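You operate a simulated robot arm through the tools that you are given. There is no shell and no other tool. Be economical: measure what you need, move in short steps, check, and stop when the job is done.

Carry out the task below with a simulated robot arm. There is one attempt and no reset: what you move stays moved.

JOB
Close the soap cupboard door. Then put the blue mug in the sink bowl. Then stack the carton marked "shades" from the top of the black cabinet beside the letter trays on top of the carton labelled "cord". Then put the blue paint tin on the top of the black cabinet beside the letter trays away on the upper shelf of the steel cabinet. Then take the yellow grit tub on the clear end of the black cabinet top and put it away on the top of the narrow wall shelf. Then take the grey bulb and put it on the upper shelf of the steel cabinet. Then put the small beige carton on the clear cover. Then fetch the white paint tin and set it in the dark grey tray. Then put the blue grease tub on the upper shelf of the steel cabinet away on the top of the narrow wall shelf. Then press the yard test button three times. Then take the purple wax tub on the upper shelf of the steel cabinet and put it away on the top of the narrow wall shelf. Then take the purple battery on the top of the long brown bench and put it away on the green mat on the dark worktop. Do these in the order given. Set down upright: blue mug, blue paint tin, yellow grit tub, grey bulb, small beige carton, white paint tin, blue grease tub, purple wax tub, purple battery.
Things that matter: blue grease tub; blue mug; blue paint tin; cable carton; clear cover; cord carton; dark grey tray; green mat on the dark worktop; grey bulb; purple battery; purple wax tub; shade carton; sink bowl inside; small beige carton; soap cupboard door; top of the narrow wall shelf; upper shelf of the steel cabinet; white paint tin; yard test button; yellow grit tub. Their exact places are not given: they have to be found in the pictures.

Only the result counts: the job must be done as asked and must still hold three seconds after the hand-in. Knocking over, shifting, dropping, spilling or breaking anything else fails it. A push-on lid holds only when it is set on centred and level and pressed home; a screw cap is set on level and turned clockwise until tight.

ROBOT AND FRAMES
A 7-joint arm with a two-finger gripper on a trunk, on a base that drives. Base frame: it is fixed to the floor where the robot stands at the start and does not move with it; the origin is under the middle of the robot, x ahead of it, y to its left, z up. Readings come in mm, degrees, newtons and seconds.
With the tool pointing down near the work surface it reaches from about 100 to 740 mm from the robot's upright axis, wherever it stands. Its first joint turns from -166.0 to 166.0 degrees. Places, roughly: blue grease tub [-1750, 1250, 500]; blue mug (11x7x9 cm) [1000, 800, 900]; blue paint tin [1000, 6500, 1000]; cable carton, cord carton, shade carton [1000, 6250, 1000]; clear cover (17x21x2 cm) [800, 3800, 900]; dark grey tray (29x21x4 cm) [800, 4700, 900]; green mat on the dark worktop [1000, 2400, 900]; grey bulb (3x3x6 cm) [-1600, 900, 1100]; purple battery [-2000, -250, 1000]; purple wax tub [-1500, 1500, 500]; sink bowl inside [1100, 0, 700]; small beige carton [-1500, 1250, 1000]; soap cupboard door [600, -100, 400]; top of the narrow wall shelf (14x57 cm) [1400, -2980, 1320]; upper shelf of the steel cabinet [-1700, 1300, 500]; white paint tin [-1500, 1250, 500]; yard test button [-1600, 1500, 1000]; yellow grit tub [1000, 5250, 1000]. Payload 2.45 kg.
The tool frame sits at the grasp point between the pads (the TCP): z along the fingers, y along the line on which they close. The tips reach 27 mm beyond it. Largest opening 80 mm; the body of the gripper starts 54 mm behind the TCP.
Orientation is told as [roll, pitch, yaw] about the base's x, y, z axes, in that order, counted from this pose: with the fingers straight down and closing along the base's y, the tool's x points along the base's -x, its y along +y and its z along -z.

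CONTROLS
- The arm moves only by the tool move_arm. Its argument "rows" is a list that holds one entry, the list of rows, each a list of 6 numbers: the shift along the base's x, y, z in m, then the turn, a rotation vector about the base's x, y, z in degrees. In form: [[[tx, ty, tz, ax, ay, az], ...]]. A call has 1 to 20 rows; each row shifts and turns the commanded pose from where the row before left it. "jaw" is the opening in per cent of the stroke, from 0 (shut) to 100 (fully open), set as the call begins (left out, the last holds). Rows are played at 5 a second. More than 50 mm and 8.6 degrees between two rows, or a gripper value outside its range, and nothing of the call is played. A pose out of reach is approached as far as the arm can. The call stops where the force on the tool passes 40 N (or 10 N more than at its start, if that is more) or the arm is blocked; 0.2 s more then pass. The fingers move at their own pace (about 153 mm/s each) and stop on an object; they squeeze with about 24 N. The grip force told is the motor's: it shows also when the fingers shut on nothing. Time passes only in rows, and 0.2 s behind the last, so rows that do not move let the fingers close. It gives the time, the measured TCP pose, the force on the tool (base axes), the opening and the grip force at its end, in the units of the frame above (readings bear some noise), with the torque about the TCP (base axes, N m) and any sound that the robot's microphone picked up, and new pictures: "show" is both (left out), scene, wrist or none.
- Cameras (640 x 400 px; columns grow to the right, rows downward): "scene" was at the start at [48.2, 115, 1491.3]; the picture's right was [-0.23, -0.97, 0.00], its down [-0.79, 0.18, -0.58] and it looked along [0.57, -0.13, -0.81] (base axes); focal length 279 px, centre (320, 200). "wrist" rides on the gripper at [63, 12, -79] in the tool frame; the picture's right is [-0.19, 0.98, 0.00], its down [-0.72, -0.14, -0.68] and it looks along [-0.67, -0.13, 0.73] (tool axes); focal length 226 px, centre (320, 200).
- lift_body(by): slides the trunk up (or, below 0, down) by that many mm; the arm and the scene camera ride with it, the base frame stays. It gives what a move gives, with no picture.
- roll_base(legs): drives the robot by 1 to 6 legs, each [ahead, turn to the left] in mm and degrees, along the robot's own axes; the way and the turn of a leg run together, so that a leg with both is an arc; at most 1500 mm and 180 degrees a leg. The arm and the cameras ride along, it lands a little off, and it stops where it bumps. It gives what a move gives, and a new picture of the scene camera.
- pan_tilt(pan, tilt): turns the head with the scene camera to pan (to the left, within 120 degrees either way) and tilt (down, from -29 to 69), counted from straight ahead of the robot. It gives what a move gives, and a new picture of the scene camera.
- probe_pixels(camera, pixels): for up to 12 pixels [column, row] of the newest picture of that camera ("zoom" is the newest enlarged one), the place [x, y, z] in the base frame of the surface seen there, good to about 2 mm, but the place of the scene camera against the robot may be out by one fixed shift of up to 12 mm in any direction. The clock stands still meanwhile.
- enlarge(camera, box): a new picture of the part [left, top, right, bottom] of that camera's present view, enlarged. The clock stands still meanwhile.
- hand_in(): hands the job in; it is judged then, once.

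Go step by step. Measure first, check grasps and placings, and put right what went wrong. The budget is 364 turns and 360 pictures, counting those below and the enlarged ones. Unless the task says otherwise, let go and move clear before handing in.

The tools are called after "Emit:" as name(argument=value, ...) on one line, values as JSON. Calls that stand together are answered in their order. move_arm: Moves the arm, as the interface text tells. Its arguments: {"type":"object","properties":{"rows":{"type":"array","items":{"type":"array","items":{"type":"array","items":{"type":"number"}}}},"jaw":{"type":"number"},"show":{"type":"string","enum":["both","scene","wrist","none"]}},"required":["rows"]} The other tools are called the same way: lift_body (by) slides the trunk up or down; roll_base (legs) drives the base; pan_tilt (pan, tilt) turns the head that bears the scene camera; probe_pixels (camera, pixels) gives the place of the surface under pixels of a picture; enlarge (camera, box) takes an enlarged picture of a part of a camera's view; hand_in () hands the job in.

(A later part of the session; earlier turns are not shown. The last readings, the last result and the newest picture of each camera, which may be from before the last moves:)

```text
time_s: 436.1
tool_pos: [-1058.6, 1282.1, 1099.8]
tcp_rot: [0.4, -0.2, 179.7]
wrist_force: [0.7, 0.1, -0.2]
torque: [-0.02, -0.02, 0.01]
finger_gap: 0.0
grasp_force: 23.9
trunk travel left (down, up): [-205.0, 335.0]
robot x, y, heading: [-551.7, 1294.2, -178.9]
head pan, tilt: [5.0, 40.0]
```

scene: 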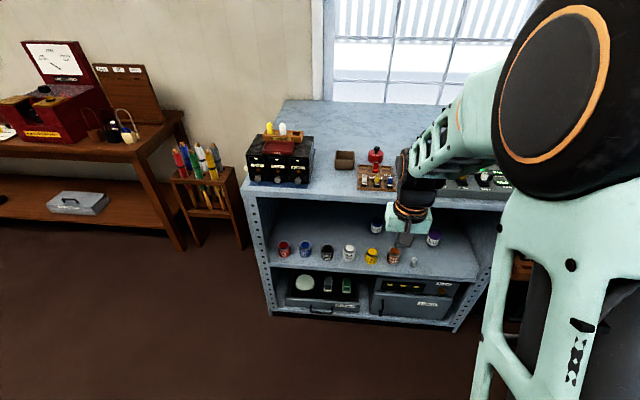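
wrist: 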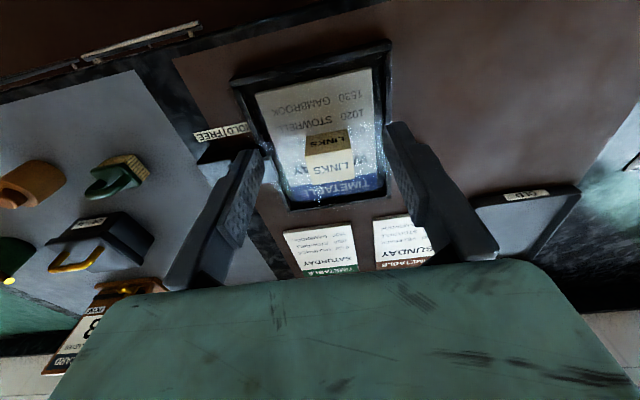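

The white tin is at (348,253) on the shelf. I'll lower the trunk, then tilt 45° and lower the arm in front of the shelf.

Emit:
lift_body(by=-200)

Emit:
move_arm(rows=[[[-0.04, -0.02, 0, 0, 0, 0], [-0.04, -0.02, 0, 0, 0, 0], [-0.02, -0.02, -0.03, 0, 7.5, 0], [0, -0.02, -0.03, 0, 7.5, 0], [0, 0, -0.03, 0, 7.5, 0], [0, 0, -0.03, 0, 7.5, 0], [0, 0, -0.03, 0, 7.5, 0], [0, 0, -0.03, 0, 7.5, 0], [0, 0, -0.04, 0, 0, 0]]], jaw=100)

```text
time_s: 438.3
tool_pos: [-1059.8, 1281.6, 899.6]
tcp_rot: [0.3, -0.1, 179.7]
wrist_force: [0.0, 0.7, -0.4]
torque: [0.03, -0.02, 0.01]
finger_gap: 0.0
grasp_force: 24.1
trunk travel left (down, up): [-5.0, 535.0]
robot x, y, heading: [-555.2, 1291.7, -178.9]
head pan, tilt: [5.0, 40.0]
```

```text
time_s: 440.3
tool_pos: [-1158.2, 1203.7, 679.4]
tcp_rot: [0.4, -45.1, 179.8]
wrist_force: [0.2, -0.2, 0.0]
torque: [0.0, -0.01, 0.01]
finger_gap: 79.7
grasp_force: 0.1
trunk travel left (down, up): [-5.0, 535.0]
robot x, y, heading: [-554.9, 1294.4, -178.7]
head pan, tilt: [5.0, 40.0]
```

scene: 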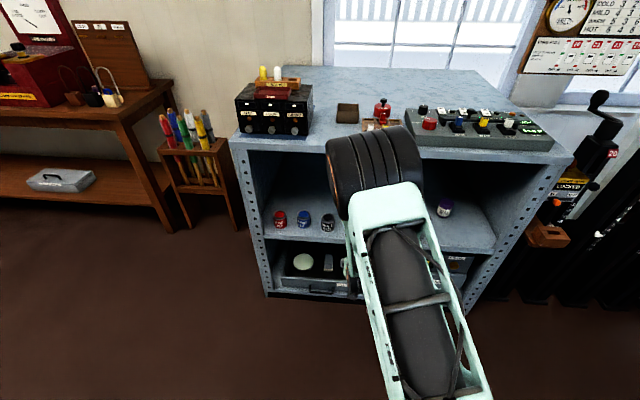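
wrist: 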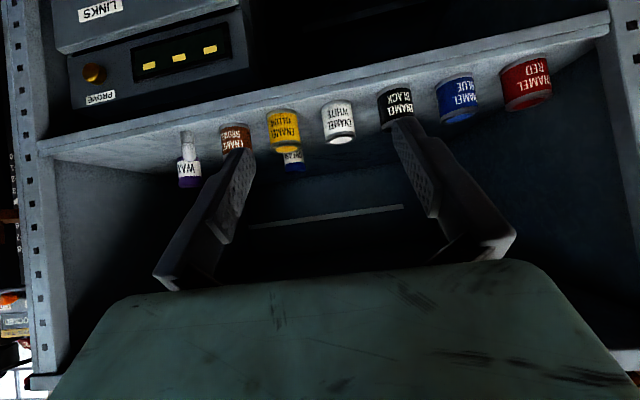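

All tins stand as before. I'll roll ahead 130 and measure the white tin.

Emit:
roll_base(legs=[[130, -1]])

Emit:
move_arm(rows=[[[0, 0, -0.03, 0, 0, 0]]], show="wrist")

```text
time_s: 441.5
tool_pos: [-1283.8, 1213.6, 680.2]
tcp_rot: [0.6, -45.0, 178.8]
wrist_force: [-0.4, 0.0, -0.2]
torque: [0.01, 0.01, 0.01]
finger_gap: 79.7
grasp_force: 0.0
trunk travel left (down, up): [-5.0, 535.0]
robot x, y, heading: [-679.6, 1295.0, -179.7]
head pan, tilt: [5.0, 40.0]
```

scene: 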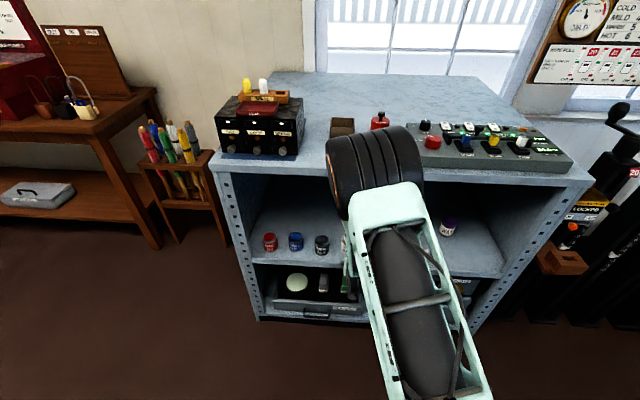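

```text
time_s: 441.9
tool_pos: [-1284.3, 1211.6, 649.6]
tcp_rot: [0.5, -45.1, 178.9]
wrist_force: [0.7, 0.0, 1.0]
torque: [-0.01, 0.0, 0.01]
finger_gap: 80.1
grasp_force: 0.1
trunk travel left (down, up): [-5.0, 535.0]
robot x, y, heading: [-678.8, 1288.9, -180.0]
head pan, tilt: [5.0, 40.0]
```

wrist: 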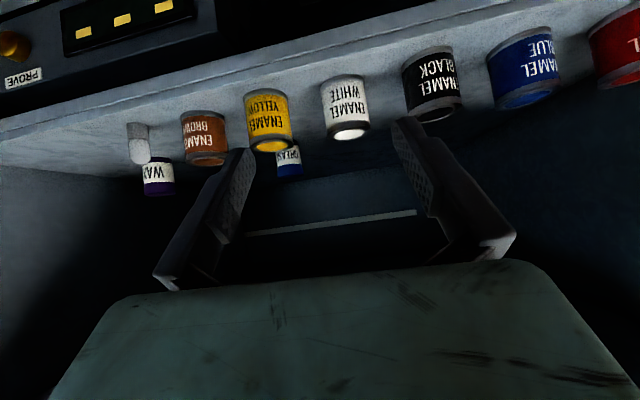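

Emit:
probe_pixels(camera="wrist", pixels=[[343, 95], [323, 95], [365, 95], [347, 130], [265, 110], [290, 105], [405, 85], [350, 65], [304, 92], [385, 75]])

```text
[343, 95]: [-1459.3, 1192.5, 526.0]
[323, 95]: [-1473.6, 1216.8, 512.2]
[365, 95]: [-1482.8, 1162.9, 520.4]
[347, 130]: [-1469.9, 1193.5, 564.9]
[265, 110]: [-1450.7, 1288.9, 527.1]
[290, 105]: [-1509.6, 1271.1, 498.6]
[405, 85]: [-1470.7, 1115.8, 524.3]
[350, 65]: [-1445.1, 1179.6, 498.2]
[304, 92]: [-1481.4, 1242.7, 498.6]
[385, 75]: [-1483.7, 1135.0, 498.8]
```

The white tin is centred at (-1486,1191). I'll line up on the 45° approach line.

Emit:
move_arm(rows=[[[-0.04, -0.007, -0.011, 0, 0, 0.4], [-0.04, -0.007, -0.011, 0, 0, 0.4], [-0.04, -0.007, -0.011, 0, 0, 0.3]]], show="wrist")

```text
time_s: 442.7
tool_pos: [-1404.3, 1191.9, 617.5]
tcp_rot: [0.5, -45.0, 179.9]
wrist_force: [-0.5, 1.2, -0.2]
torque: [0.03, -0.07, 0.02]
finger_gap: 80.3
grasp_force: 0.0
trunk travel left (down, up): [-5.0, 535.0]
robot x, y, heading: [-676.2, 1292.5, -180.1]
head pan, tilt: [5.0, 40.0]
```

wrist: 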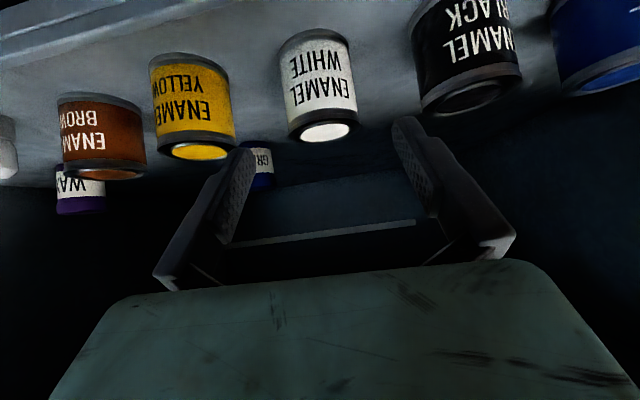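

Centred. I'll advance to the grasp.

Emit:
move_arm(rows=[[[-0.02, 0, -0.02, 0, 0, 0], [-0.02, 0, -0.02, 0, 0, 0], [-0.02, 0, -0.02, 0, 0, 0], [-0.02, 0, -0.02, 0, 0, 0]]], show="wrist")

```text
time_s: 443.7
tool_pos: [-1481.5, 1193.6, 537.7]
tcp_rot: [0.5, -44.9, 179.9]
wrist_force: [0.3, -1.5, 0.0]
torque: [0.0, -0.01, 0.0]
finger_gap: 80.0
grasp_force: 0.0
trunk travel left (down, up): [-5.0, 535.0]
robot x, y, heading: [-673.9, 1289.2, -179.7]
head pan, tilt: [5.0, 40.0]
```

wrist: 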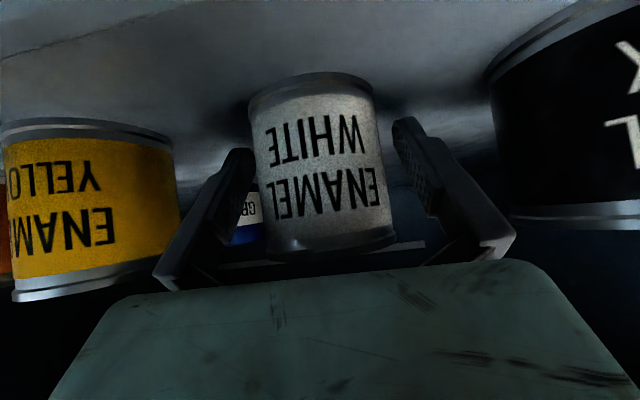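

The tin lies between the pads. I'll close, lift 25 mm, and withdraw straight out.

Emit:
move_arm(rows=[[[0, 0, 0, 0, 0, 0], [0, 0, 0, 0, 0, 0], [0, 0, 0, 0, 0, 0], [0, 0, 0.025, 0, 0, 0], [0.02, 0, 0.03, 0, 0, 0], [0.03, 0, 0.03, 0, 0, 0], [0.045, 0, 0.0, 0, 0, 0], [0.045, 0, 0, 0, 0, 0], [0.045, 0, 0, 0, 0, 0]]], jaw=0)

```text
time_s: 445.7
tool_pos: [-1296.7, 1190.6, 622.9]
tcp_rot: [0.6, -45.1, 179.8]
wrist_force: [-0.4, 0.8, -2.8]
torque: [-0.01, 0.02, -0.03]
finger_gap: 59.2
grasp_force: 23.9
trunk travel left (down, up): [-5.0, 535.0]
robot x, y, heading: [-675.4, 1293.6, -180.1]
head pan, tilt: [5.0, 40.0]
```

scene: 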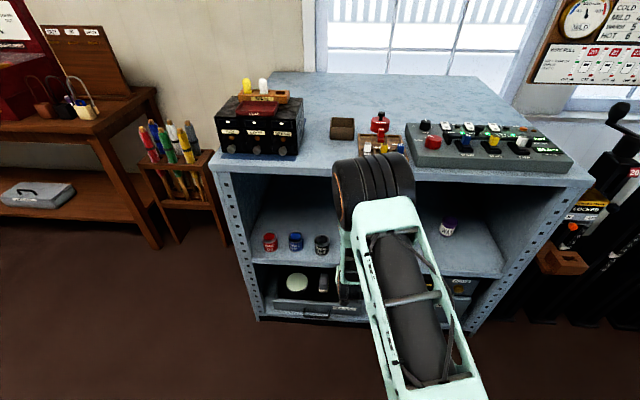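
wrist: 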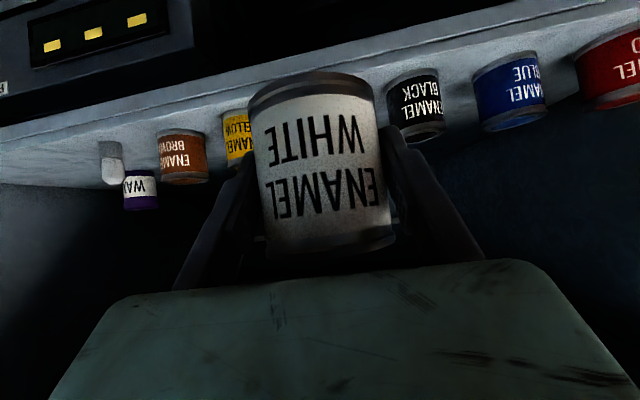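

The white tin is held. I'll back the arm out, raise it, and drive to the grey counter by the dark tray.

Emit:
move_arm(rows=[[[0.03, 0.01, 0.03, 0, 0, 0], [0, 0.01, 0.048, 0, 0, 0], [0, 0.02, 0.045, 0, 0, 0], [0, 0.02, 0.045, 0, 0, 0], [0, 0.02, 0.045, 0, 0, 0], [0, 0.02, 0.045, 0, 0, 0], [0, 0, 0.048, 0, 0, 0], [0, 0, 0.048, 0, 0, 0]]], show="none")

Emit:
lift_body(by=150)

Emit:
roll_base(legs=[[-850, 0], [0, -90], [1500, 0], [1500, 0], [350, 0], [0, -90]])

Emit:
pan_tilt(pan=15, tilt=42)

```text
time_s: 447.5
tool_pos: [-1270.0, 1291.8, 977.5]
tcp_rot: [0.5, -45.0, 179.9]
wrist_force: [0.6, 0.8, -2.5]
torque: [0.0, -0.03, 0.03]
finger_gap: 59.0
grasp_force: 23.9
trunk travel left (down, up): [-5.0, 535.0]
robot x, y, heading: [-676.8, 1296.5, -179.9]
head pan, tilt: [5.0, 40.0]
```

```text
time_s: 449.3
tool_pos: [-1271.4, 1292.3, 1128.0]
tcp_rot: [0.5, -44.9, 179.9]
wrist_force: [1.9, 0.2, -1.2]
torque: [-0.04, -0.01, -0.01]
finger_gap: 59.0
grasp_force: 24.1
trunk travel left (down, up): [-155.0, 385.0]
robot x, y, heading: [-677.7, 1294.0, -179.9]
head pan, tilt: [5.0, 40.0]
```

```text
time_s: 477.6
tool_pos: [871.3, 4600.7, 1127.5]
tcp_rot: [0.5, -45.1, -4.1]
wrist_force: [-1.2, -0.1, -1.9]
torque: [-0.04, 0.03, -0.01]
finger_gap: 58.5
grasp_force: 24.4
trunk travel left (down, up): [-155.0, 385.0]
robot x, y, heading: [275.6, 4645.0, -4.1]
head pan, tilt: [5.0, 40.0]
```

scene: 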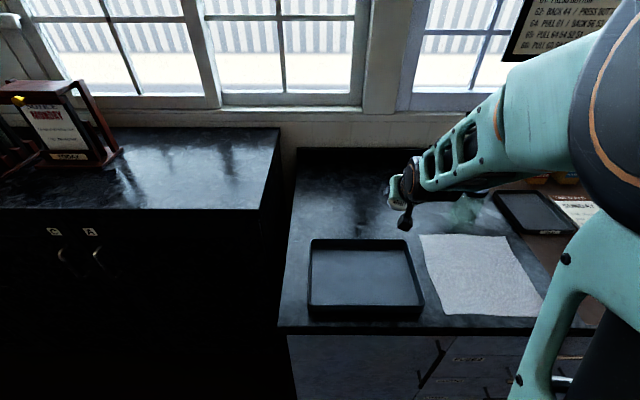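

```text
time_s: 478.3
tool_pos: [871.5, 4600.1, 1127.6]
tcp_rot: [0.5, -45.0, -4.1]
wrist_force: [-0.2, 0.1, -1.0]
torque: [0.0, 0.02, 0.01]
finger_gap: 58.6
grasp_force: 24.0
trunk travel left (down, up): [-155.0, 385.0]
robot x, y, heading: [278.6, 4647.7, -3.9]
head pan, tilt: [15.0, 42.0]
```

scene: 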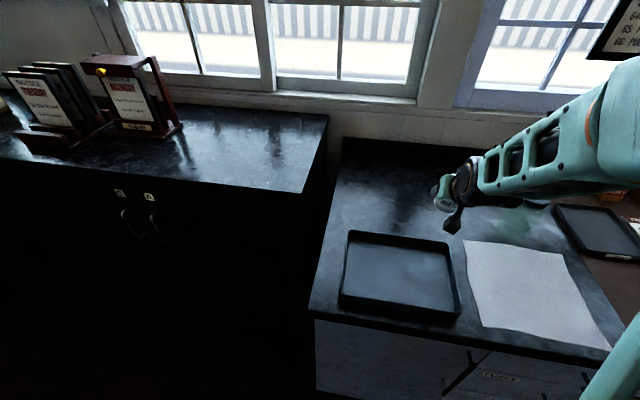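

Emit:
probe_pixels(camera="scene", pixels=[[400, 275], [348, 235], [447, 250], [457, 312], [343, 298], [360, 245], [440, 260], [370, 290], [440, 300]])

Emit:
move_arm(rows=[[[-0.03, 0.03, 0, 0, 0, 1], [-0.02, 0.03, 0, 0, 0, 1], [-0.02, 0.03, 0, 0, 0, 1], [0, 0.02, 0, 0, 0, 1]]])

```text
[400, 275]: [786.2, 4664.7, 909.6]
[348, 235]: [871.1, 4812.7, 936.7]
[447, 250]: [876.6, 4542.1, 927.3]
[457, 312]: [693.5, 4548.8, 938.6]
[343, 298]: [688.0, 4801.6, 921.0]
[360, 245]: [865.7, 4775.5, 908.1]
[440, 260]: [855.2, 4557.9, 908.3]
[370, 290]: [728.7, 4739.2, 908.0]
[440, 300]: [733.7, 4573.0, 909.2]
```

```text
time_s: 479.5
tool_pos: [803.8, 4657.1, 1113.7]
tcp_rot: [-2.0, -43.8, -4.7]
wrist_force: [1.0, 0.6, -2.4]
torque: [-0.02, 0.02, -0.1]
finger_gap: 58.5
grasp_force: 24.0
trunk travel left (down, up): [-155.0, 385.0]
robot x, y, heading: [281.0, 4644.2, -4.0]
head pan, tilt: [15.0, 42.0]
stopped in row 4: the arm was blocked; the commanded pose is now the measured one
```

scene: 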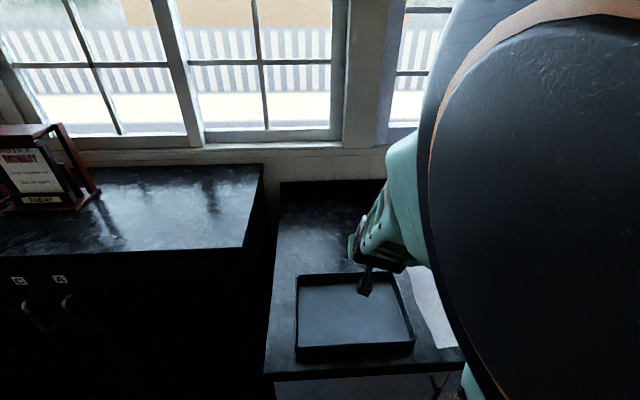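
wrist: 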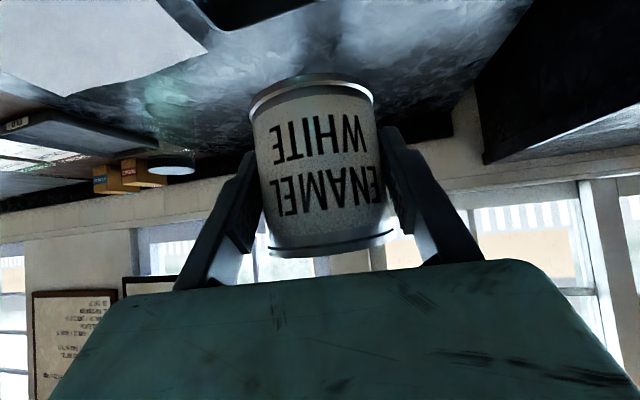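

The arm hit its near limit again at radius 530. I'll roll the base back 160 and square up the tool.

Emit:
roll_base(legs=[[-160, 4]])

```text
time_s: 480.9
tool_pos: [644.3, 4702.3, 1113.0]
tcp_rot: [-2.1, -43.7, -0.1]
wrist_force: [-1.0, -0.9, -3.5]
torque: [0.01, 0.05, -0.03]
finger_gap: 58.6
grasp_force: 23.7
trunk travel left (down, up): [-155.0, 385.0]
robot x, y, heading: [120.8, 4651.5, 0.2]
head pan, tilt: [15.0, 42.0]
```

scene: 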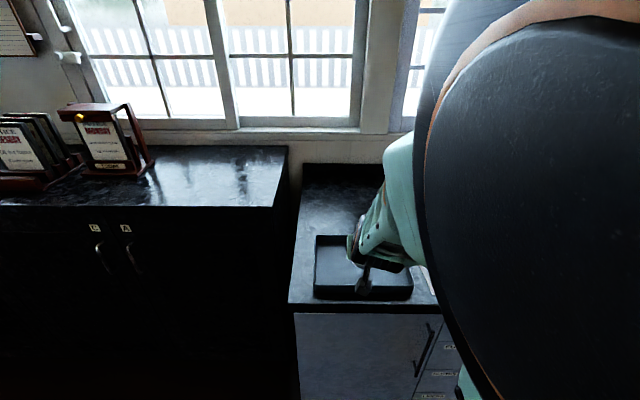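

I'll extend over the tray at (820,4675), levelling the tool on the way.

Emit:
move_arm(rows=[[[0.044, -0.006, 0, 0.5, -0.4, 0.5], [0.044, -0.007, 0, 0.5, -0.4, 0.5], [0.044, -0.007, 0, 0.5, -0.4, 0.5], [0.044, -0.007, 0, 0, 0, 0], [0, 0, -0.045, 0, 0, 0], [0, 0, -0.045, 0, 0, 0]]])

```text
time_s: 482.3
tool_pos: [819.3, 4675.0, 1023.7]
tcp_rot: [0.1, -44.9, -0.2]
wrist_force: [-1.2, -0.2, -0.7]
torque: [-0.04, 0.02, -0.01]
finger_gap: 58.4
grasp_force: 23.9
trunk travel left (down, up): [-155.0, 385.0]
robot x, y, heading: [119.9, 4646.2, 0.0]
head pan, tilt: [15.0, 42.0]
```

scene: 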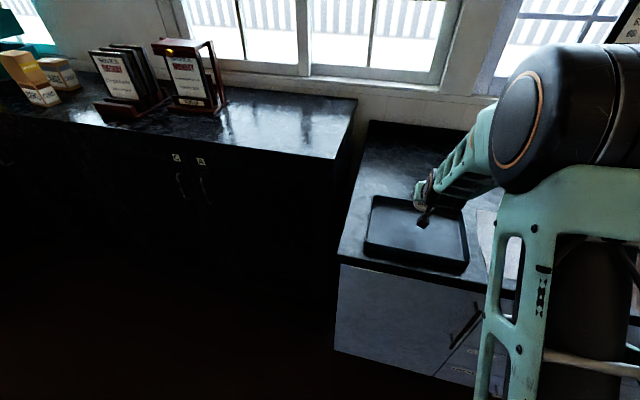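
wrist: 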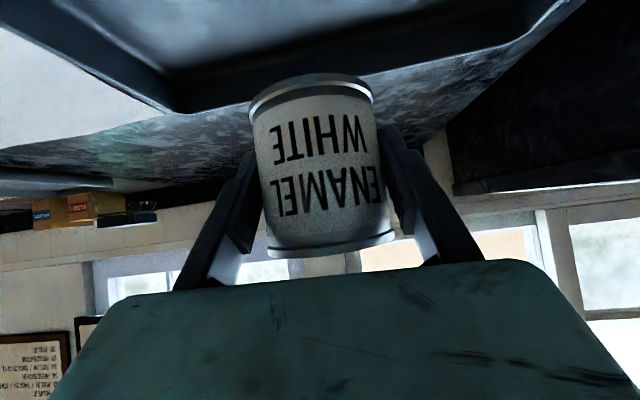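

Emit:
probe_pixels(camera="wrist", pixels=[[240, 30], [330, 20], [230, 95], [420, 65], [90, 40], [560, 15], [200, 70]])

```text
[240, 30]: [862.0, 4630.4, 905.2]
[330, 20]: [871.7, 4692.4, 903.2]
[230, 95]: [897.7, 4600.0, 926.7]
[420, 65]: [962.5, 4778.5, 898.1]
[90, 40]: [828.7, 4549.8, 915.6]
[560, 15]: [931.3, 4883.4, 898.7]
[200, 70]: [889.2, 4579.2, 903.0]
```

The tray floor is z 904 and its far wall x≈895, so the tin at (820,4675) fits. I'll lower it.

Emit:
move_arm(rows=[[[0, 0, -0.045, 0, 0, 0], [0, 0, -0.025, 0, 0, 0], [0, 0, -0.005, 0, 0, 0], [0, 0, -0.003, 0, 0, 0]]], show="wrist")

```text
time_s: 483.3
tool_pos: [819.9, 4674.5, 946.2]
tcp_rot: [0.1, -45.0, -0.1]
wrist_force: [-0.2, -0.1, -2.6]
torque: [-0.02, 0.02, -0.01]
finger_gap: 58.6
grasp_force: 23.7
trunk travel left (down, up): [-155.0, 385.0]
robot x, y, heading: [121.9, 4647.7, 0.1]
head pan, tilt: [15.0, 42.0]
```

wrist: 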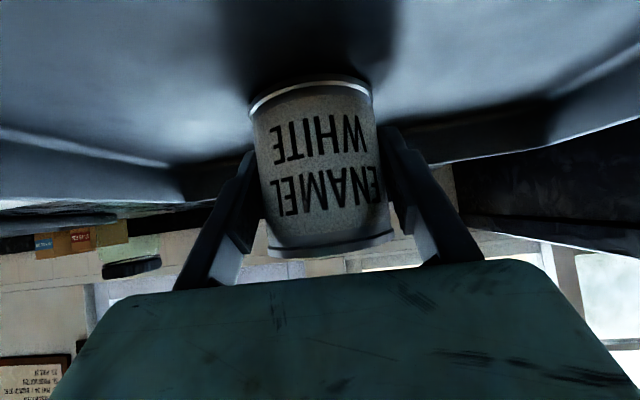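

Emit:
move_arm(rows=[[[0, 0, -0.002, 0, 0, 0], [0, 0, -0.002, 0, 0, 0]]], show="none")

```text
time_s: 483.9
tool_pos: [820.1, 4674.8, 943.4]
tcp_rot: [0.1, -45.3, -0.2]
wrist_force: [-2.2, 0.7, 9.8]
torque: [0.37, 0.0, 0.05]
finger_gap: 58.5
grasp_force: 24.1
trunk travel left (down, up): [-155.0, 385.0]
robot x, y, heading: [124.7, 4646.7, -0.2]
head pan, tilt: [15.0, 42.0]
```

Contact at 9.8 N. I'll release and withdraw along the tool axis.

Emit:
move_arm(rows=[[[0, 0, 0.0005, 0, 0, 0], [0, 0, 0, 0, 0, 0], [0, 0, 0, 0, 0, 0], [-0.02, 0, 0.02, 0, 0, 0], [-0.025, 0, 0.025, 0, 0, 0], [-0.03, 0, 0.03, 0, 0, 0], [-0.03, 0, 0.03, 0, 0, 0], [0, 0, 0.045, 0, 0, 0]]], jaw=100)

```text
time_s: 485.7
tool_pos: [715.0, 4677.2, 1091.5]
tcp_rot: [-0.1, -45.1, -0.1]
wrist_force: [-0.8, 0.4, -0.5]
torque: [-0.01, -0.01, -0.04]
finger_gap: 79.9
grasp_force: 0.1
trunk travel left (down, up): [-155.0, 385.0]
robot x, y, heading: [124.1, 4649.3, 0.2]
head pan, tilt: [15.0, 42.0]
```

scene: 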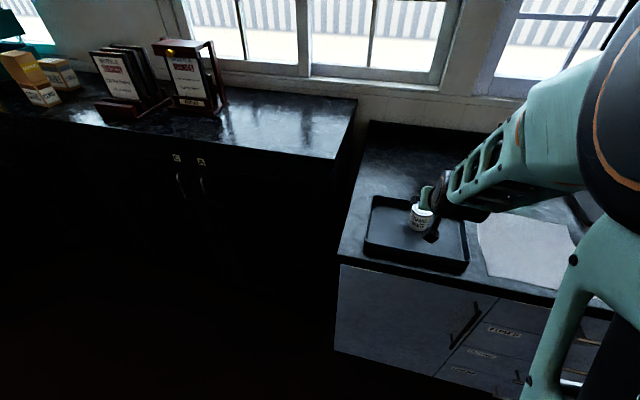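
wrist: 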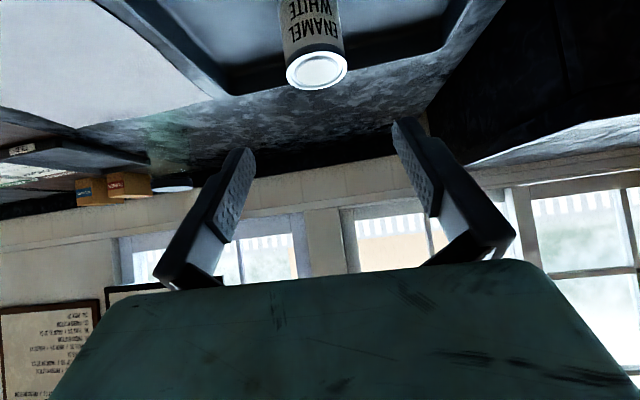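

The white tin stands in the tray. Next is the blue grease tub deep on the shelf: I'll drive back to the cabinet.

Emit:
roll_base(legs=[[0, -90], [1500, 0], [1500, 0], [320, 0], [0, -90], [700, 0]])

Emit:
pan_tilt(pan=10, tilt=40)

```text
time_s: 513.2
tool_pos: [-1141.8, 1296.8, 1092.6]
tcp_rot: [0.0, -45.0, 179.9]
wrist_force: [0.1, 0.0, 0.5]
torque: [0.01, 0.01, 0.01]
finger_gap: 80.3
grasp_force: 0.1
trunk travel left (down, up): [-155.0, 385.0]
robot x, y, heading: [-548.4, 1325.5, -179.8]
head pan, tilt: [15.0, 42.0]
```

scene: 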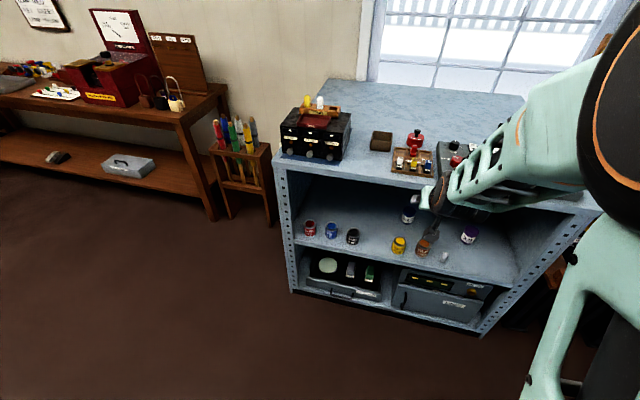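

```text
time_s: 513.9
tool_pos: [-1142.1, 1295.3, 1091.9]
tcp_rot: [-0.1, -45.0, 179.9]
wrist_force: [-0.7, -0.2, -0.4]
torque: [-0.01, -0.01, -0.04]
finger_gap: 80.1
grasp_force: 0.1
trunk travel left (down, up): [-155.0, 385.0]
robot x, y, heading: [-550.0, 1322.9, -179.9]
head pan, tilt: [10.0, 40.0]
```

scene: 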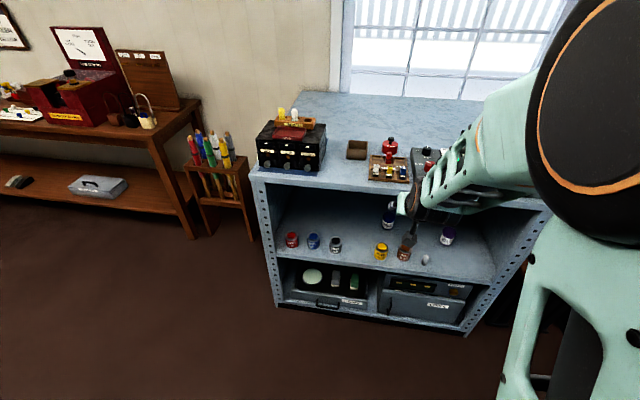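

I'll lower the trunk, roll 130 closer, tilt to 52° and lower to view the grease tub.

Emit:
lift_body(by=-150)

Emit:
roll_base(legs=[[130, 0]])

Emit:
move_arm(rows=[[[0, 0.01, -0.04, 0, 3.5, 0], [0, 0.01, -0.04, 0, 3.5, 0], [0, 0.01, -0.04, 0, 0, 0], [0, 0, -0.04, 0, 0, 0], [0, 0, -0.04, 0, 0, 0]]], jaw=100)

```text
time_s: 515.6
tool_pos: [-1141.5, 1295.9, 941.6]
tcp_rot: [0.0, -45.0, 179.9]
wrist_force: [-0.1, -0.2, 0.9]
torque: [0.01, -0.01, 0.01]
finger_gap: 80.0
grasp_force: 0.0
trunk travel left (down, up): [-5.0, 535.0]
robot x, y, heading: [-549.6, 1322.4, -180.0]
head pan, tilt: [10.0, 40.0]
```

```text
time_s: 516.9
tool_pos: [-1272.6, 1294.1, 942.1]
tcp_rot: [-0.1, -45.0, 180.0]
wrist_force: [0.3, -0.2, 0.3]
torque: [-0.01, 0.0, 0.0]
finger_gap: 79.7
grasp_force: 0.1
trunk travel left (down, up): [-5.0, 535.0]
robot x, y, heading: [-681.2, 1325.7, -179.8]
head pan, tilt: [10.0, 40.0]
```

scene: 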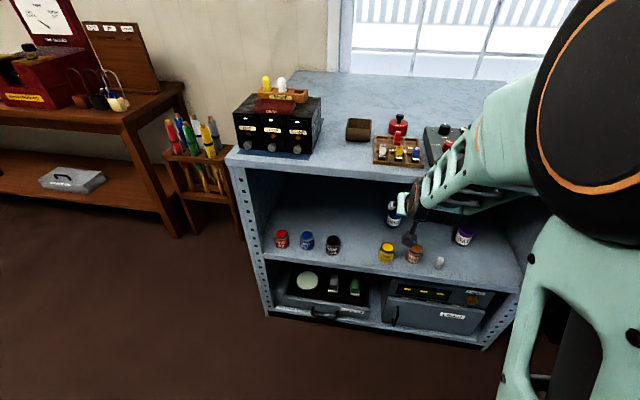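

```text
time_s: 518.1
tool_pos: [-1272.9, 1323.3, 741.1]
tcp_rot: [0.0, -52.0, 180.0]
wrist_force: [-0.1, -0.7, 0.0]
torque: [-0.01, -0.01, 0.0]
finger_gap: 80.2
grasp_force: 0.1
trunk travel left (down, up): [-5.0, 535.0]
robot x, y, heading: [-680.4, 1327.7, -179.7]
head pan, tilt: [10.0, 40.0]
```

scene: 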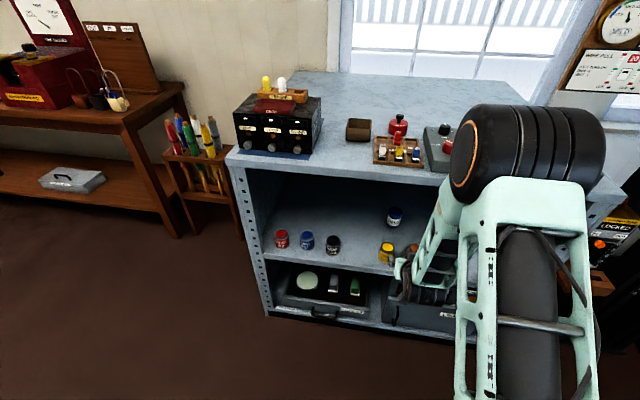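
wrist: 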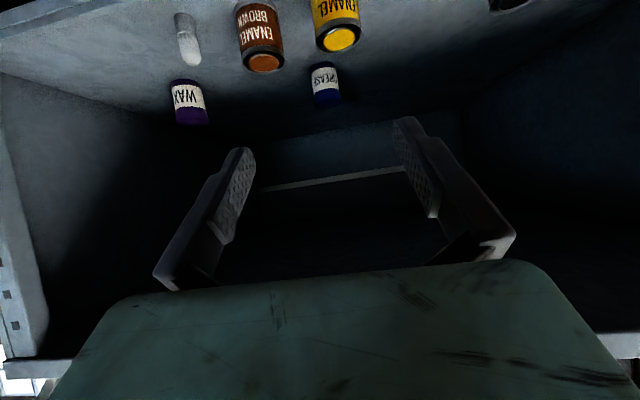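

Emit:
enlarge(camera="wrist", box=[160, 0, 384, 140])

Emit:
probe_pixels(camera="zoom", pixels=[[465, 215], [430, 230], [507, 220], [475, 280], [478, 310], [455, 185], [270, 80], [490, 30], [510, 60], [90, 320], [80, 120]])

Emit:
probe_pixels(camera="scene", pixels=[[480, 150], [540, 130], [470, 115], [410, 150], [410, 165], [412, 180], [450, 240]])

```text
2.86 times, centred on (272, 70) of wrist
```

zoom: 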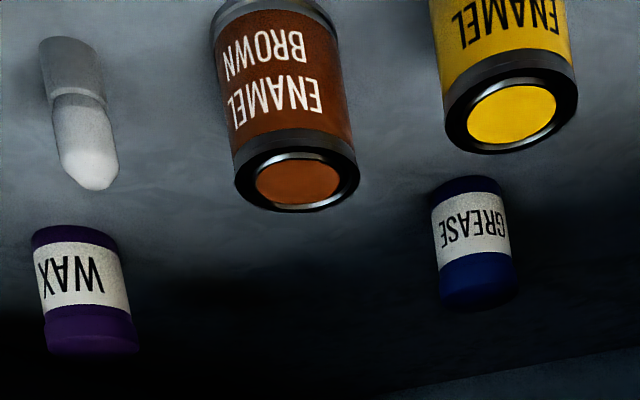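

```text
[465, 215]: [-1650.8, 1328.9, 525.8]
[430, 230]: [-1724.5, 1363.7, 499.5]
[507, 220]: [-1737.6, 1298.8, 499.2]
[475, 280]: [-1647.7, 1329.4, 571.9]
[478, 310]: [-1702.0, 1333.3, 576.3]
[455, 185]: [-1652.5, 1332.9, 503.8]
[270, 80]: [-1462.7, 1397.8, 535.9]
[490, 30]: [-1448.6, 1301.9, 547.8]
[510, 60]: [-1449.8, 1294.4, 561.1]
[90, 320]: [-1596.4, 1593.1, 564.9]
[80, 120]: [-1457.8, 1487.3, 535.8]
```

```text
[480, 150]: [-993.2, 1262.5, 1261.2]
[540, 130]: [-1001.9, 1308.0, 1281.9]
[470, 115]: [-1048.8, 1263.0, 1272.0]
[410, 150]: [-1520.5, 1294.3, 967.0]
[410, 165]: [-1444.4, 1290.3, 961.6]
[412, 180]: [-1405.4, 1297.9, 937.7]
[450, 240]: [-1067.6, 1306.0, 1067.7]
```

The grease tub is centred at (-1677,1330), top z 576. I'll roll 130 closer and move halfway in along the tool line, watching the elbow.

Emit:
roll_base(legs=[[130, 0]])

Emit:
move_arm(rows=[[[-0.034, 0.002, -0.025, 0, 0, 0], [-0.034, 0.002, -0.025, 0, 0, 0], [-0.034, 0.002, -0.025, 0, 0, 0], [-0.034, 0, -0.025, 0, 0, 0]]])

```text
time_s: 519.4
tool_pos: [-1401.7, 1323.4, 740.3]
tcp_rot: [0.0, -51.9, 180.0]
wrist_force: [0.3, 0.4, -0.3]
torque: [0.01, 0.02, 0.0]
finger_gap: 80.4
grasp_force: 0.0
trunk travel left (down, up): [-5.0, 535.0]
robot x, y, heading: [-811.9, 1320.7, -179.6]
head pan, tilt: [10.0, 40.0]
```

scene: 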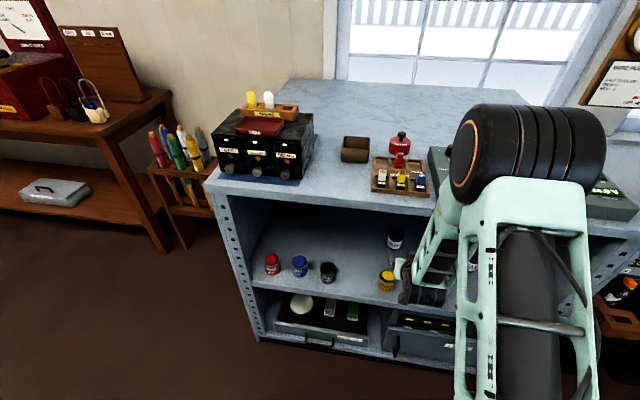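

```text
time_s: 520.4
tool_pos: [-1538.6, 1330.3, 641.4]
tcp_rot: [0.0, -52.0, -180.0]
wrist_force: [-0.2, 0.0, -0.2]
torque: [0.0, 0.0, -0.02]
finger_gap: 80.1
grasp_force: 0.0
trunk travel left (down, up): [-5.0, 535.0]
robot x, y, heading: [-811.6, 1323.7, -179.4]
head pan, tilt: [10.0, 40.0]
```

scene: 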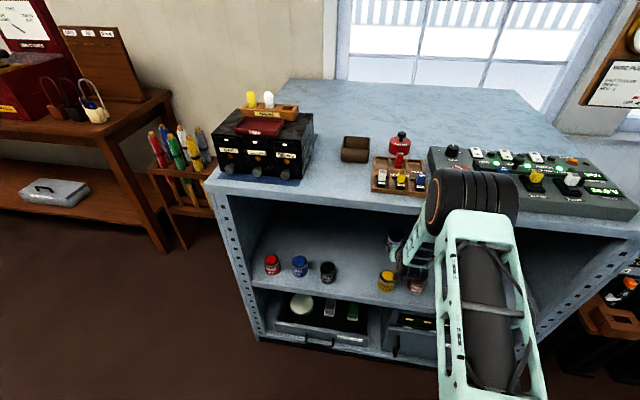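
wrist: 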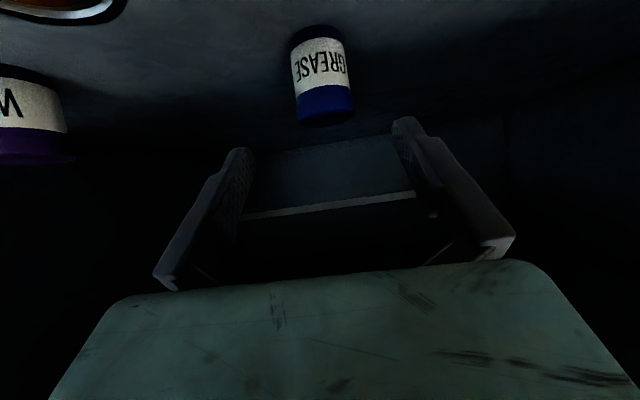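

Emit:
probe_pixels(camera="scene", pixels=[[450, 180], [480, 175], [440, 200], [430, 230], [490, 200], [425, 190]])

Emit:
probe_pixels(camera="wrist", pixels=[[322, 60], [296, 60], [347, 60], [325, 105], [322, 35], [320, 20]])

```text
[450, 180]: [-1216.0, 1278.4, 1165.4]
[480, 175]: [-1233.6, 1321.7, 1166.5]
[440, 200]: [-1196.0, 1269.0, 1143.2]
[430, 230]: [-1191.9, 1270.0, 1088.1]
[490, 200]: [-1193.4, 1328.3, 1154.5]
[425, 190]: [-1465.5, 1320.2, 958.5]
```

```text
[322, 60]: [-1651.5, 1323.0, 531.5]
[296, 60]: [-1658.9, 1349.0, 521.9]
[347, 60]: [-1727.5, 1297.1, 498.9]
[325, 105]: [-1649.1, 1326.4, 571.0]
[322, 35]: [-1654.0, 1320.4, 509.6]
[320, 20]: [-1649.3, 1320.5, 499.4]
```

The tub is centred with the fingers and the elbow is at about (-1230,1300,1150). I'll go 70 mm further and re-check the forearm clearance to the cabinet edge.

Emit:
move_arm(rows=[[[-0.024, -0.001, -0.0175, 0, 0, 0], [-0.024, -0.001, -0.0175, 0, 0, 0], [-0.022, -0.001, -0.0165, 0, 0, 0]]])

Emit:
probe_pixels(camera="scene", pixels=[[450, 190], [470, 185], [440, 205], [430, 230], [420, 240], [410, 250], [425, 260]])

```text
time_s: 521.2
tool_pos: [-1607.6, 1326.4, 586.9]
tcp_rot: [0.1, -52.0, 180.0]
wrist_force: [0.1, 0.1, 0.0]
torque: [-0.04, -0.02, -0.03]
finger_gap: 80.1
grasp_force: 0.1
trunk travel left (down, up): [-5.0, 535.0]
robot x, y, heading: [-809.6, 1321.8, -179.7]
head pan, tilt: [10.0, 40.0]
```

scene: 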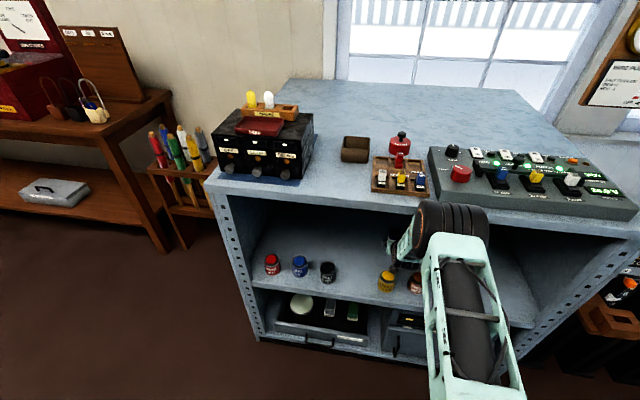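
wrist: 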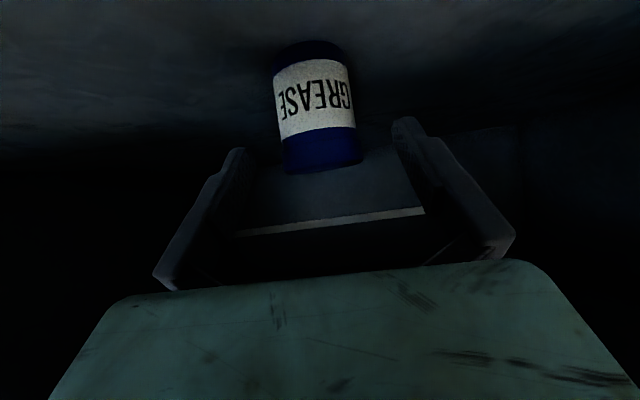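

```text
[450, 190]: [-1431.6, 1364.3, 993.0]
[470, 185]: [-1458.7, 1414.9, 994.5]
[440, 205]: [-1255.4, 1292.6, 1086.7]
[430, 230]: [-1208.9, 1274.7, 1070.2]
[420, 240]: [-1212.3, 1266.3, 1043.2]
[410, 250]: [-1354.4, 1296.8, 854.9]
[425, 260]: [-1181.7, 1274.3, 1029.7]
```

The elbow is dropping as the arm extends (about (-1255,1290,1087)) and the forearm is below the top edge. I'll go on to the grasp.

Emit:
move_arm(rows=[[[-0.023, 0, -0.016, 0, 0, 0], [-0.022, 0, -0.016, 0, 0, 0], [-0.022, 0, -0.014, 0, 0, 0]]])

```text
time_s: 521.6
tool_pos: [-1635.6, 1331.1, 587.0]
tcp_rot: [-0.4, -53.1, -179.9]
wrist_force: [0.9, 5.2, 18.0]
torque: [-0.04, -2.19, 0.77]
finger_gap: 79.9
grasp_force: 0.2
trunk travel left (down, up): [-5.0, 535.0]
robot x, y, heading: [-810.6, 1326.6, -179.9]
head pan, tilt: [10.0, 40.0]
stopped in row 2: the force on the tool passed its limit at 50 N (the readings are from after the stop); the commanded pose is now the measured one
```

scene: 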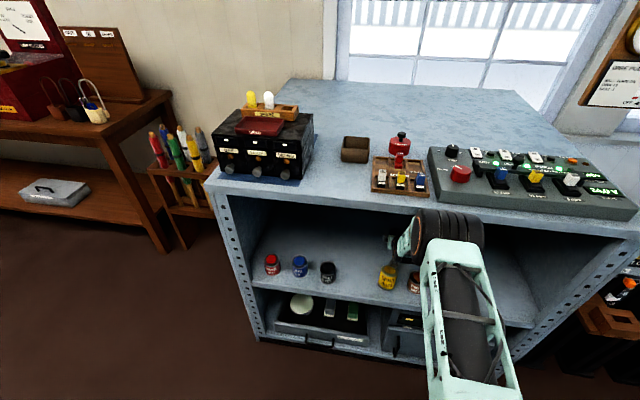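
wrist: 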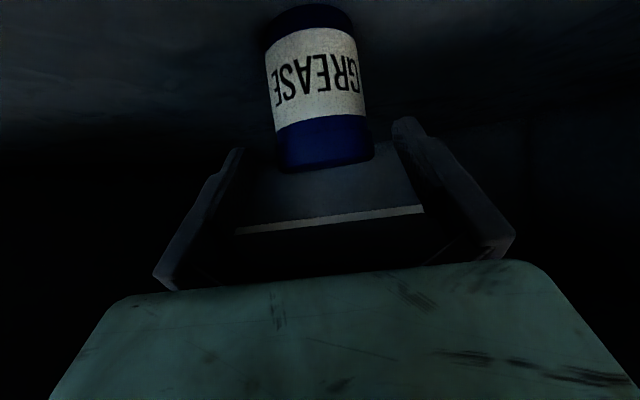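

Something behind the TCP touched – probably the camera on the yellow tin. I'll back straight out along the same line and check the tin.

Emit:
move_arm(rows=[[[0.01, 0, 0.015, 0, 1, 0], [0.024, 0, 0.0175, 0, 0, 0], [0.034, 0, 0.025, 0, 0, 0], [0.034, 0, 0.025, 0, 0, 0], [0.034, 0, 0.025, 0, 0, 0], [0.034, 0, 0.025, 0, 0, 0]]])

Emit:
enlarge(camera="scene", box=[240, 220, 464, 360])

```text
time_s: 523.0
tool_pos: [-1463.2, 1328.3, 716.4]
tcp_rot: [-0.3, -53.8, -179.9]
wrist_force: [0.1, 0.3, 0.2]
torque: [0.05, -0.01, 0.02]
finger_gap: 79.7
grasp_force: 0.1
trunk travel left (down, up): [-5.0, 535.0]
robot x, y, heading: [-811.8, 1324.5, -179.7]
head pan, tilt: [10.0, 40.0]
```

scene: 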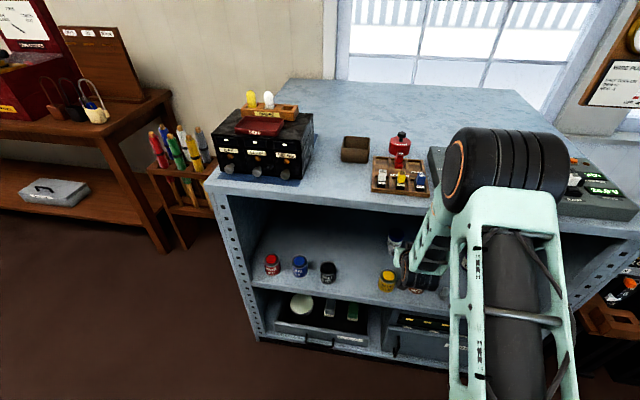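
wrist: 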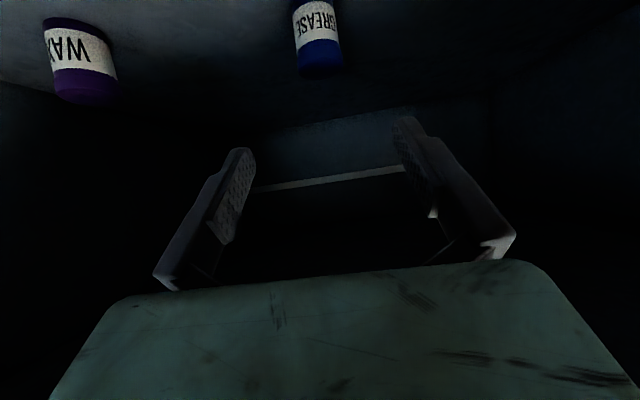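

```text
2.86 times, centred on (352, 290) of scene
```

zoom: 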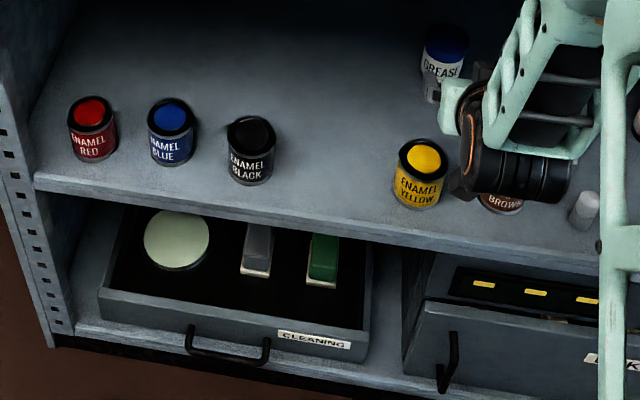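

The yellow tin settled back in place. The camera passes too low over the front row, so I'll go in higher (z≈615) and descend only behind the row. First I'll check the top's underside height and the current elbow.

Emit:
probe_pixels(camera="scene", pixels=[[330, 192], [330, 196], [330, 200], [330, 204], [330, 208], [388, 275], [386, 288]])

```text
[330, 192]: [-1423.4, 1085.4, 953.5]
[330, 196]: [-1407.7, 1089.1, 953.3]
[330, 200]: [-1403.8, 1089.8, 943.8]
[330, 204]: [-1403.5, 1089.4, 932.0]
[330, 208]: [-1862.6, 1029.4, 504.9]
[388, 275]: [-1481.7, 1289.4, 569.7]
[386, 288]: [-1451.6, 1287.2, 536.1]
```

The underside is at z≈922. I'll raise to the higher line and move in to (-1672,1327,615).

Emit:
move_arm(rows=[[[0.0, 0, 0.035, 0, -0.9, 0], [0, 0, 0.027, 0, -0.9, 0], [-0.03, 0, -0.0234, 0, 0, 0], [-0.03, 0, -0.0234, 0, 0, 0], [-0.03, 0, -0.0234, 0, 0, 0], [-0.03, 0, -0.0234, 0, 0, 0]]])

Emit:
probe_pixels(camera="scene", pixels=[[450, 180], [470, 180], [440, 200], [430, 230], [420, 240], [410, 250], [490, 190]])

```text
time_s: 524.5
tool_pos: [-1573.1, 1329.5, 686.0]
tcp_rot: [-0.3, -52.2, -179.8]
wrist_force: [-0.8, -0.2, 0.4]
torque: [0.02, -0.02, -0.04]
finger_gap: 80.2
grasp_force: 0.0
trunk travel left (down, up): [-5.0, 535.0]
robot x, y, heading: [-807.2, 1326.2, -179.9]
head pan, tilt: [10.0, 40.0]
```

scene: 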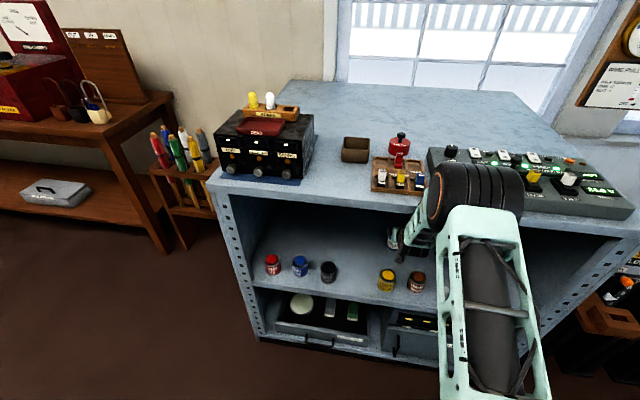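
wrist: 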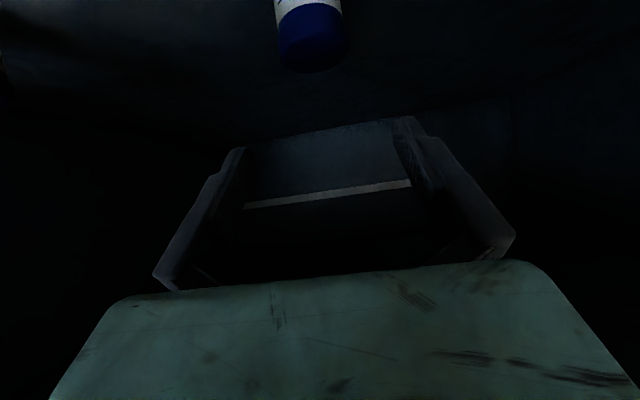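

```text
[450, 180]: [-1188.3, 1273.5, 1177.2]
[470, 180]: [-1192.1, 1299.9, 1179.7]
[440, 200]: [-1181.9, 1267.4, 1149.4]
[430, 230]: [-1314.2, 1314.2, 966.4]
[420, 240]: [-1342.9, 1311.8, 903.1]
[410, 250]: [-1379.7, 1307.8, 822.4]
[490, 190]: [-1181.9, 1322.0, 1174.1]
```

The forearm would come too near the top's edge on the higher line. Instead I'll use the lower line with a 30° yaw, so the camera passes through the gap left by the white tin. First back out, then turn.

Emit:
move_arm(rows=[[[0.034, 0, 0.027, 0, 0, 0], [0.034, 0, 0.027, 0, 0, 0], [0.034, 0, 0.027, 0, 0, 0], [0, -0.03, -0.01, 0, 0, -7.5], [0, -0.03, -0.01, 0, 0, -7.5], [0, -0.03, -0.01, 0, 0, -7.5], [0, -0.03, -0.01, 0, 0, -7.5]]])

```text
time_s: 526.0
tool_pos: [-1482.1, 1207.6, 724.2]
tcp_rot: [-0.5, -52.0, 150.2]
wrist_force: [-1.3, -0.3, 0.0]
torque: [-0.02, -0.05, -0.03]
finger_gap: 80.0
grasp_force: 0.1
trunk travel left (down, up): [-5.0, 535.0]
robot x, y, heading: [-808.2, 1319.9, -179.6]
head pan, tilt: [10.0, 40.0]
```

scene: 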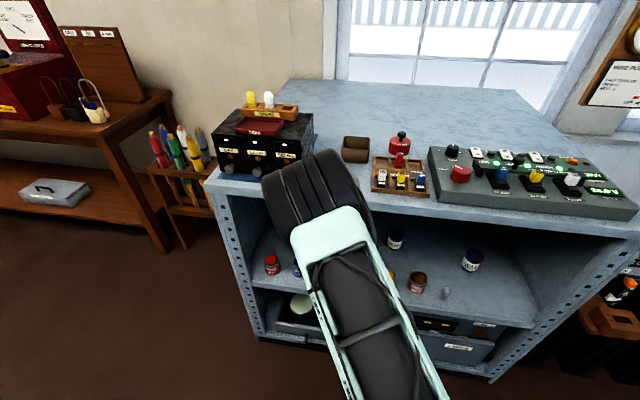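
wrist: 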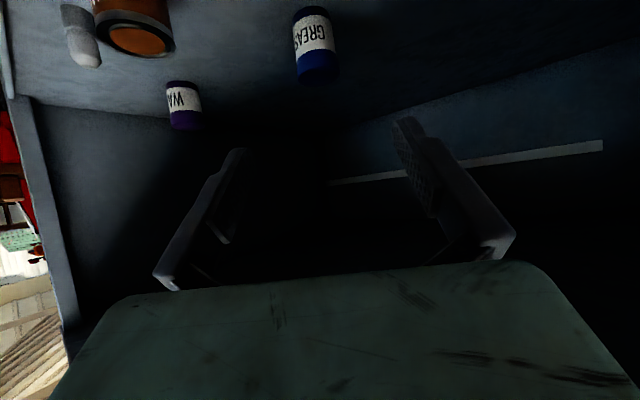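

Emit:
probe_pixels(camera="wrist", pixels=[[315, 40], [296, 35], [334, 40], [318, 70], [312, 20], [318, 80]])

Emit:
probe_pixels(camera="scene", pixels=[[330, 170], [355, 190], [300, 190], [345, 200], [320, 225]])

```text
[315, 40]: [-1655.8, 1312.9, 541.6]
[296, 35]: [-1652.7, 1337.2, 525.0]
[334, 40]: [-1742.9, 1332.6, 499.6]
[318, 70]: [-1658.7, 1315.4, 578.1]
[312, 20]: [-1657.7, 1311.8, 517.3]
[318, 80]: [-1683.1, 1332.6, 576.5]
```

```text
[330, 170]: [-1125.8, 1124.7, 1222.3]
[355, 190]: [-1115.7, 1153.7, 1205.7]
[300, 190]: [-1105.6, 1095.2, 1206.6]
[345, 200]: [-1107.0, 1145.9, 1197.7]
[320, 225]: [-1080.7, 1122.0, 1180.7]
```

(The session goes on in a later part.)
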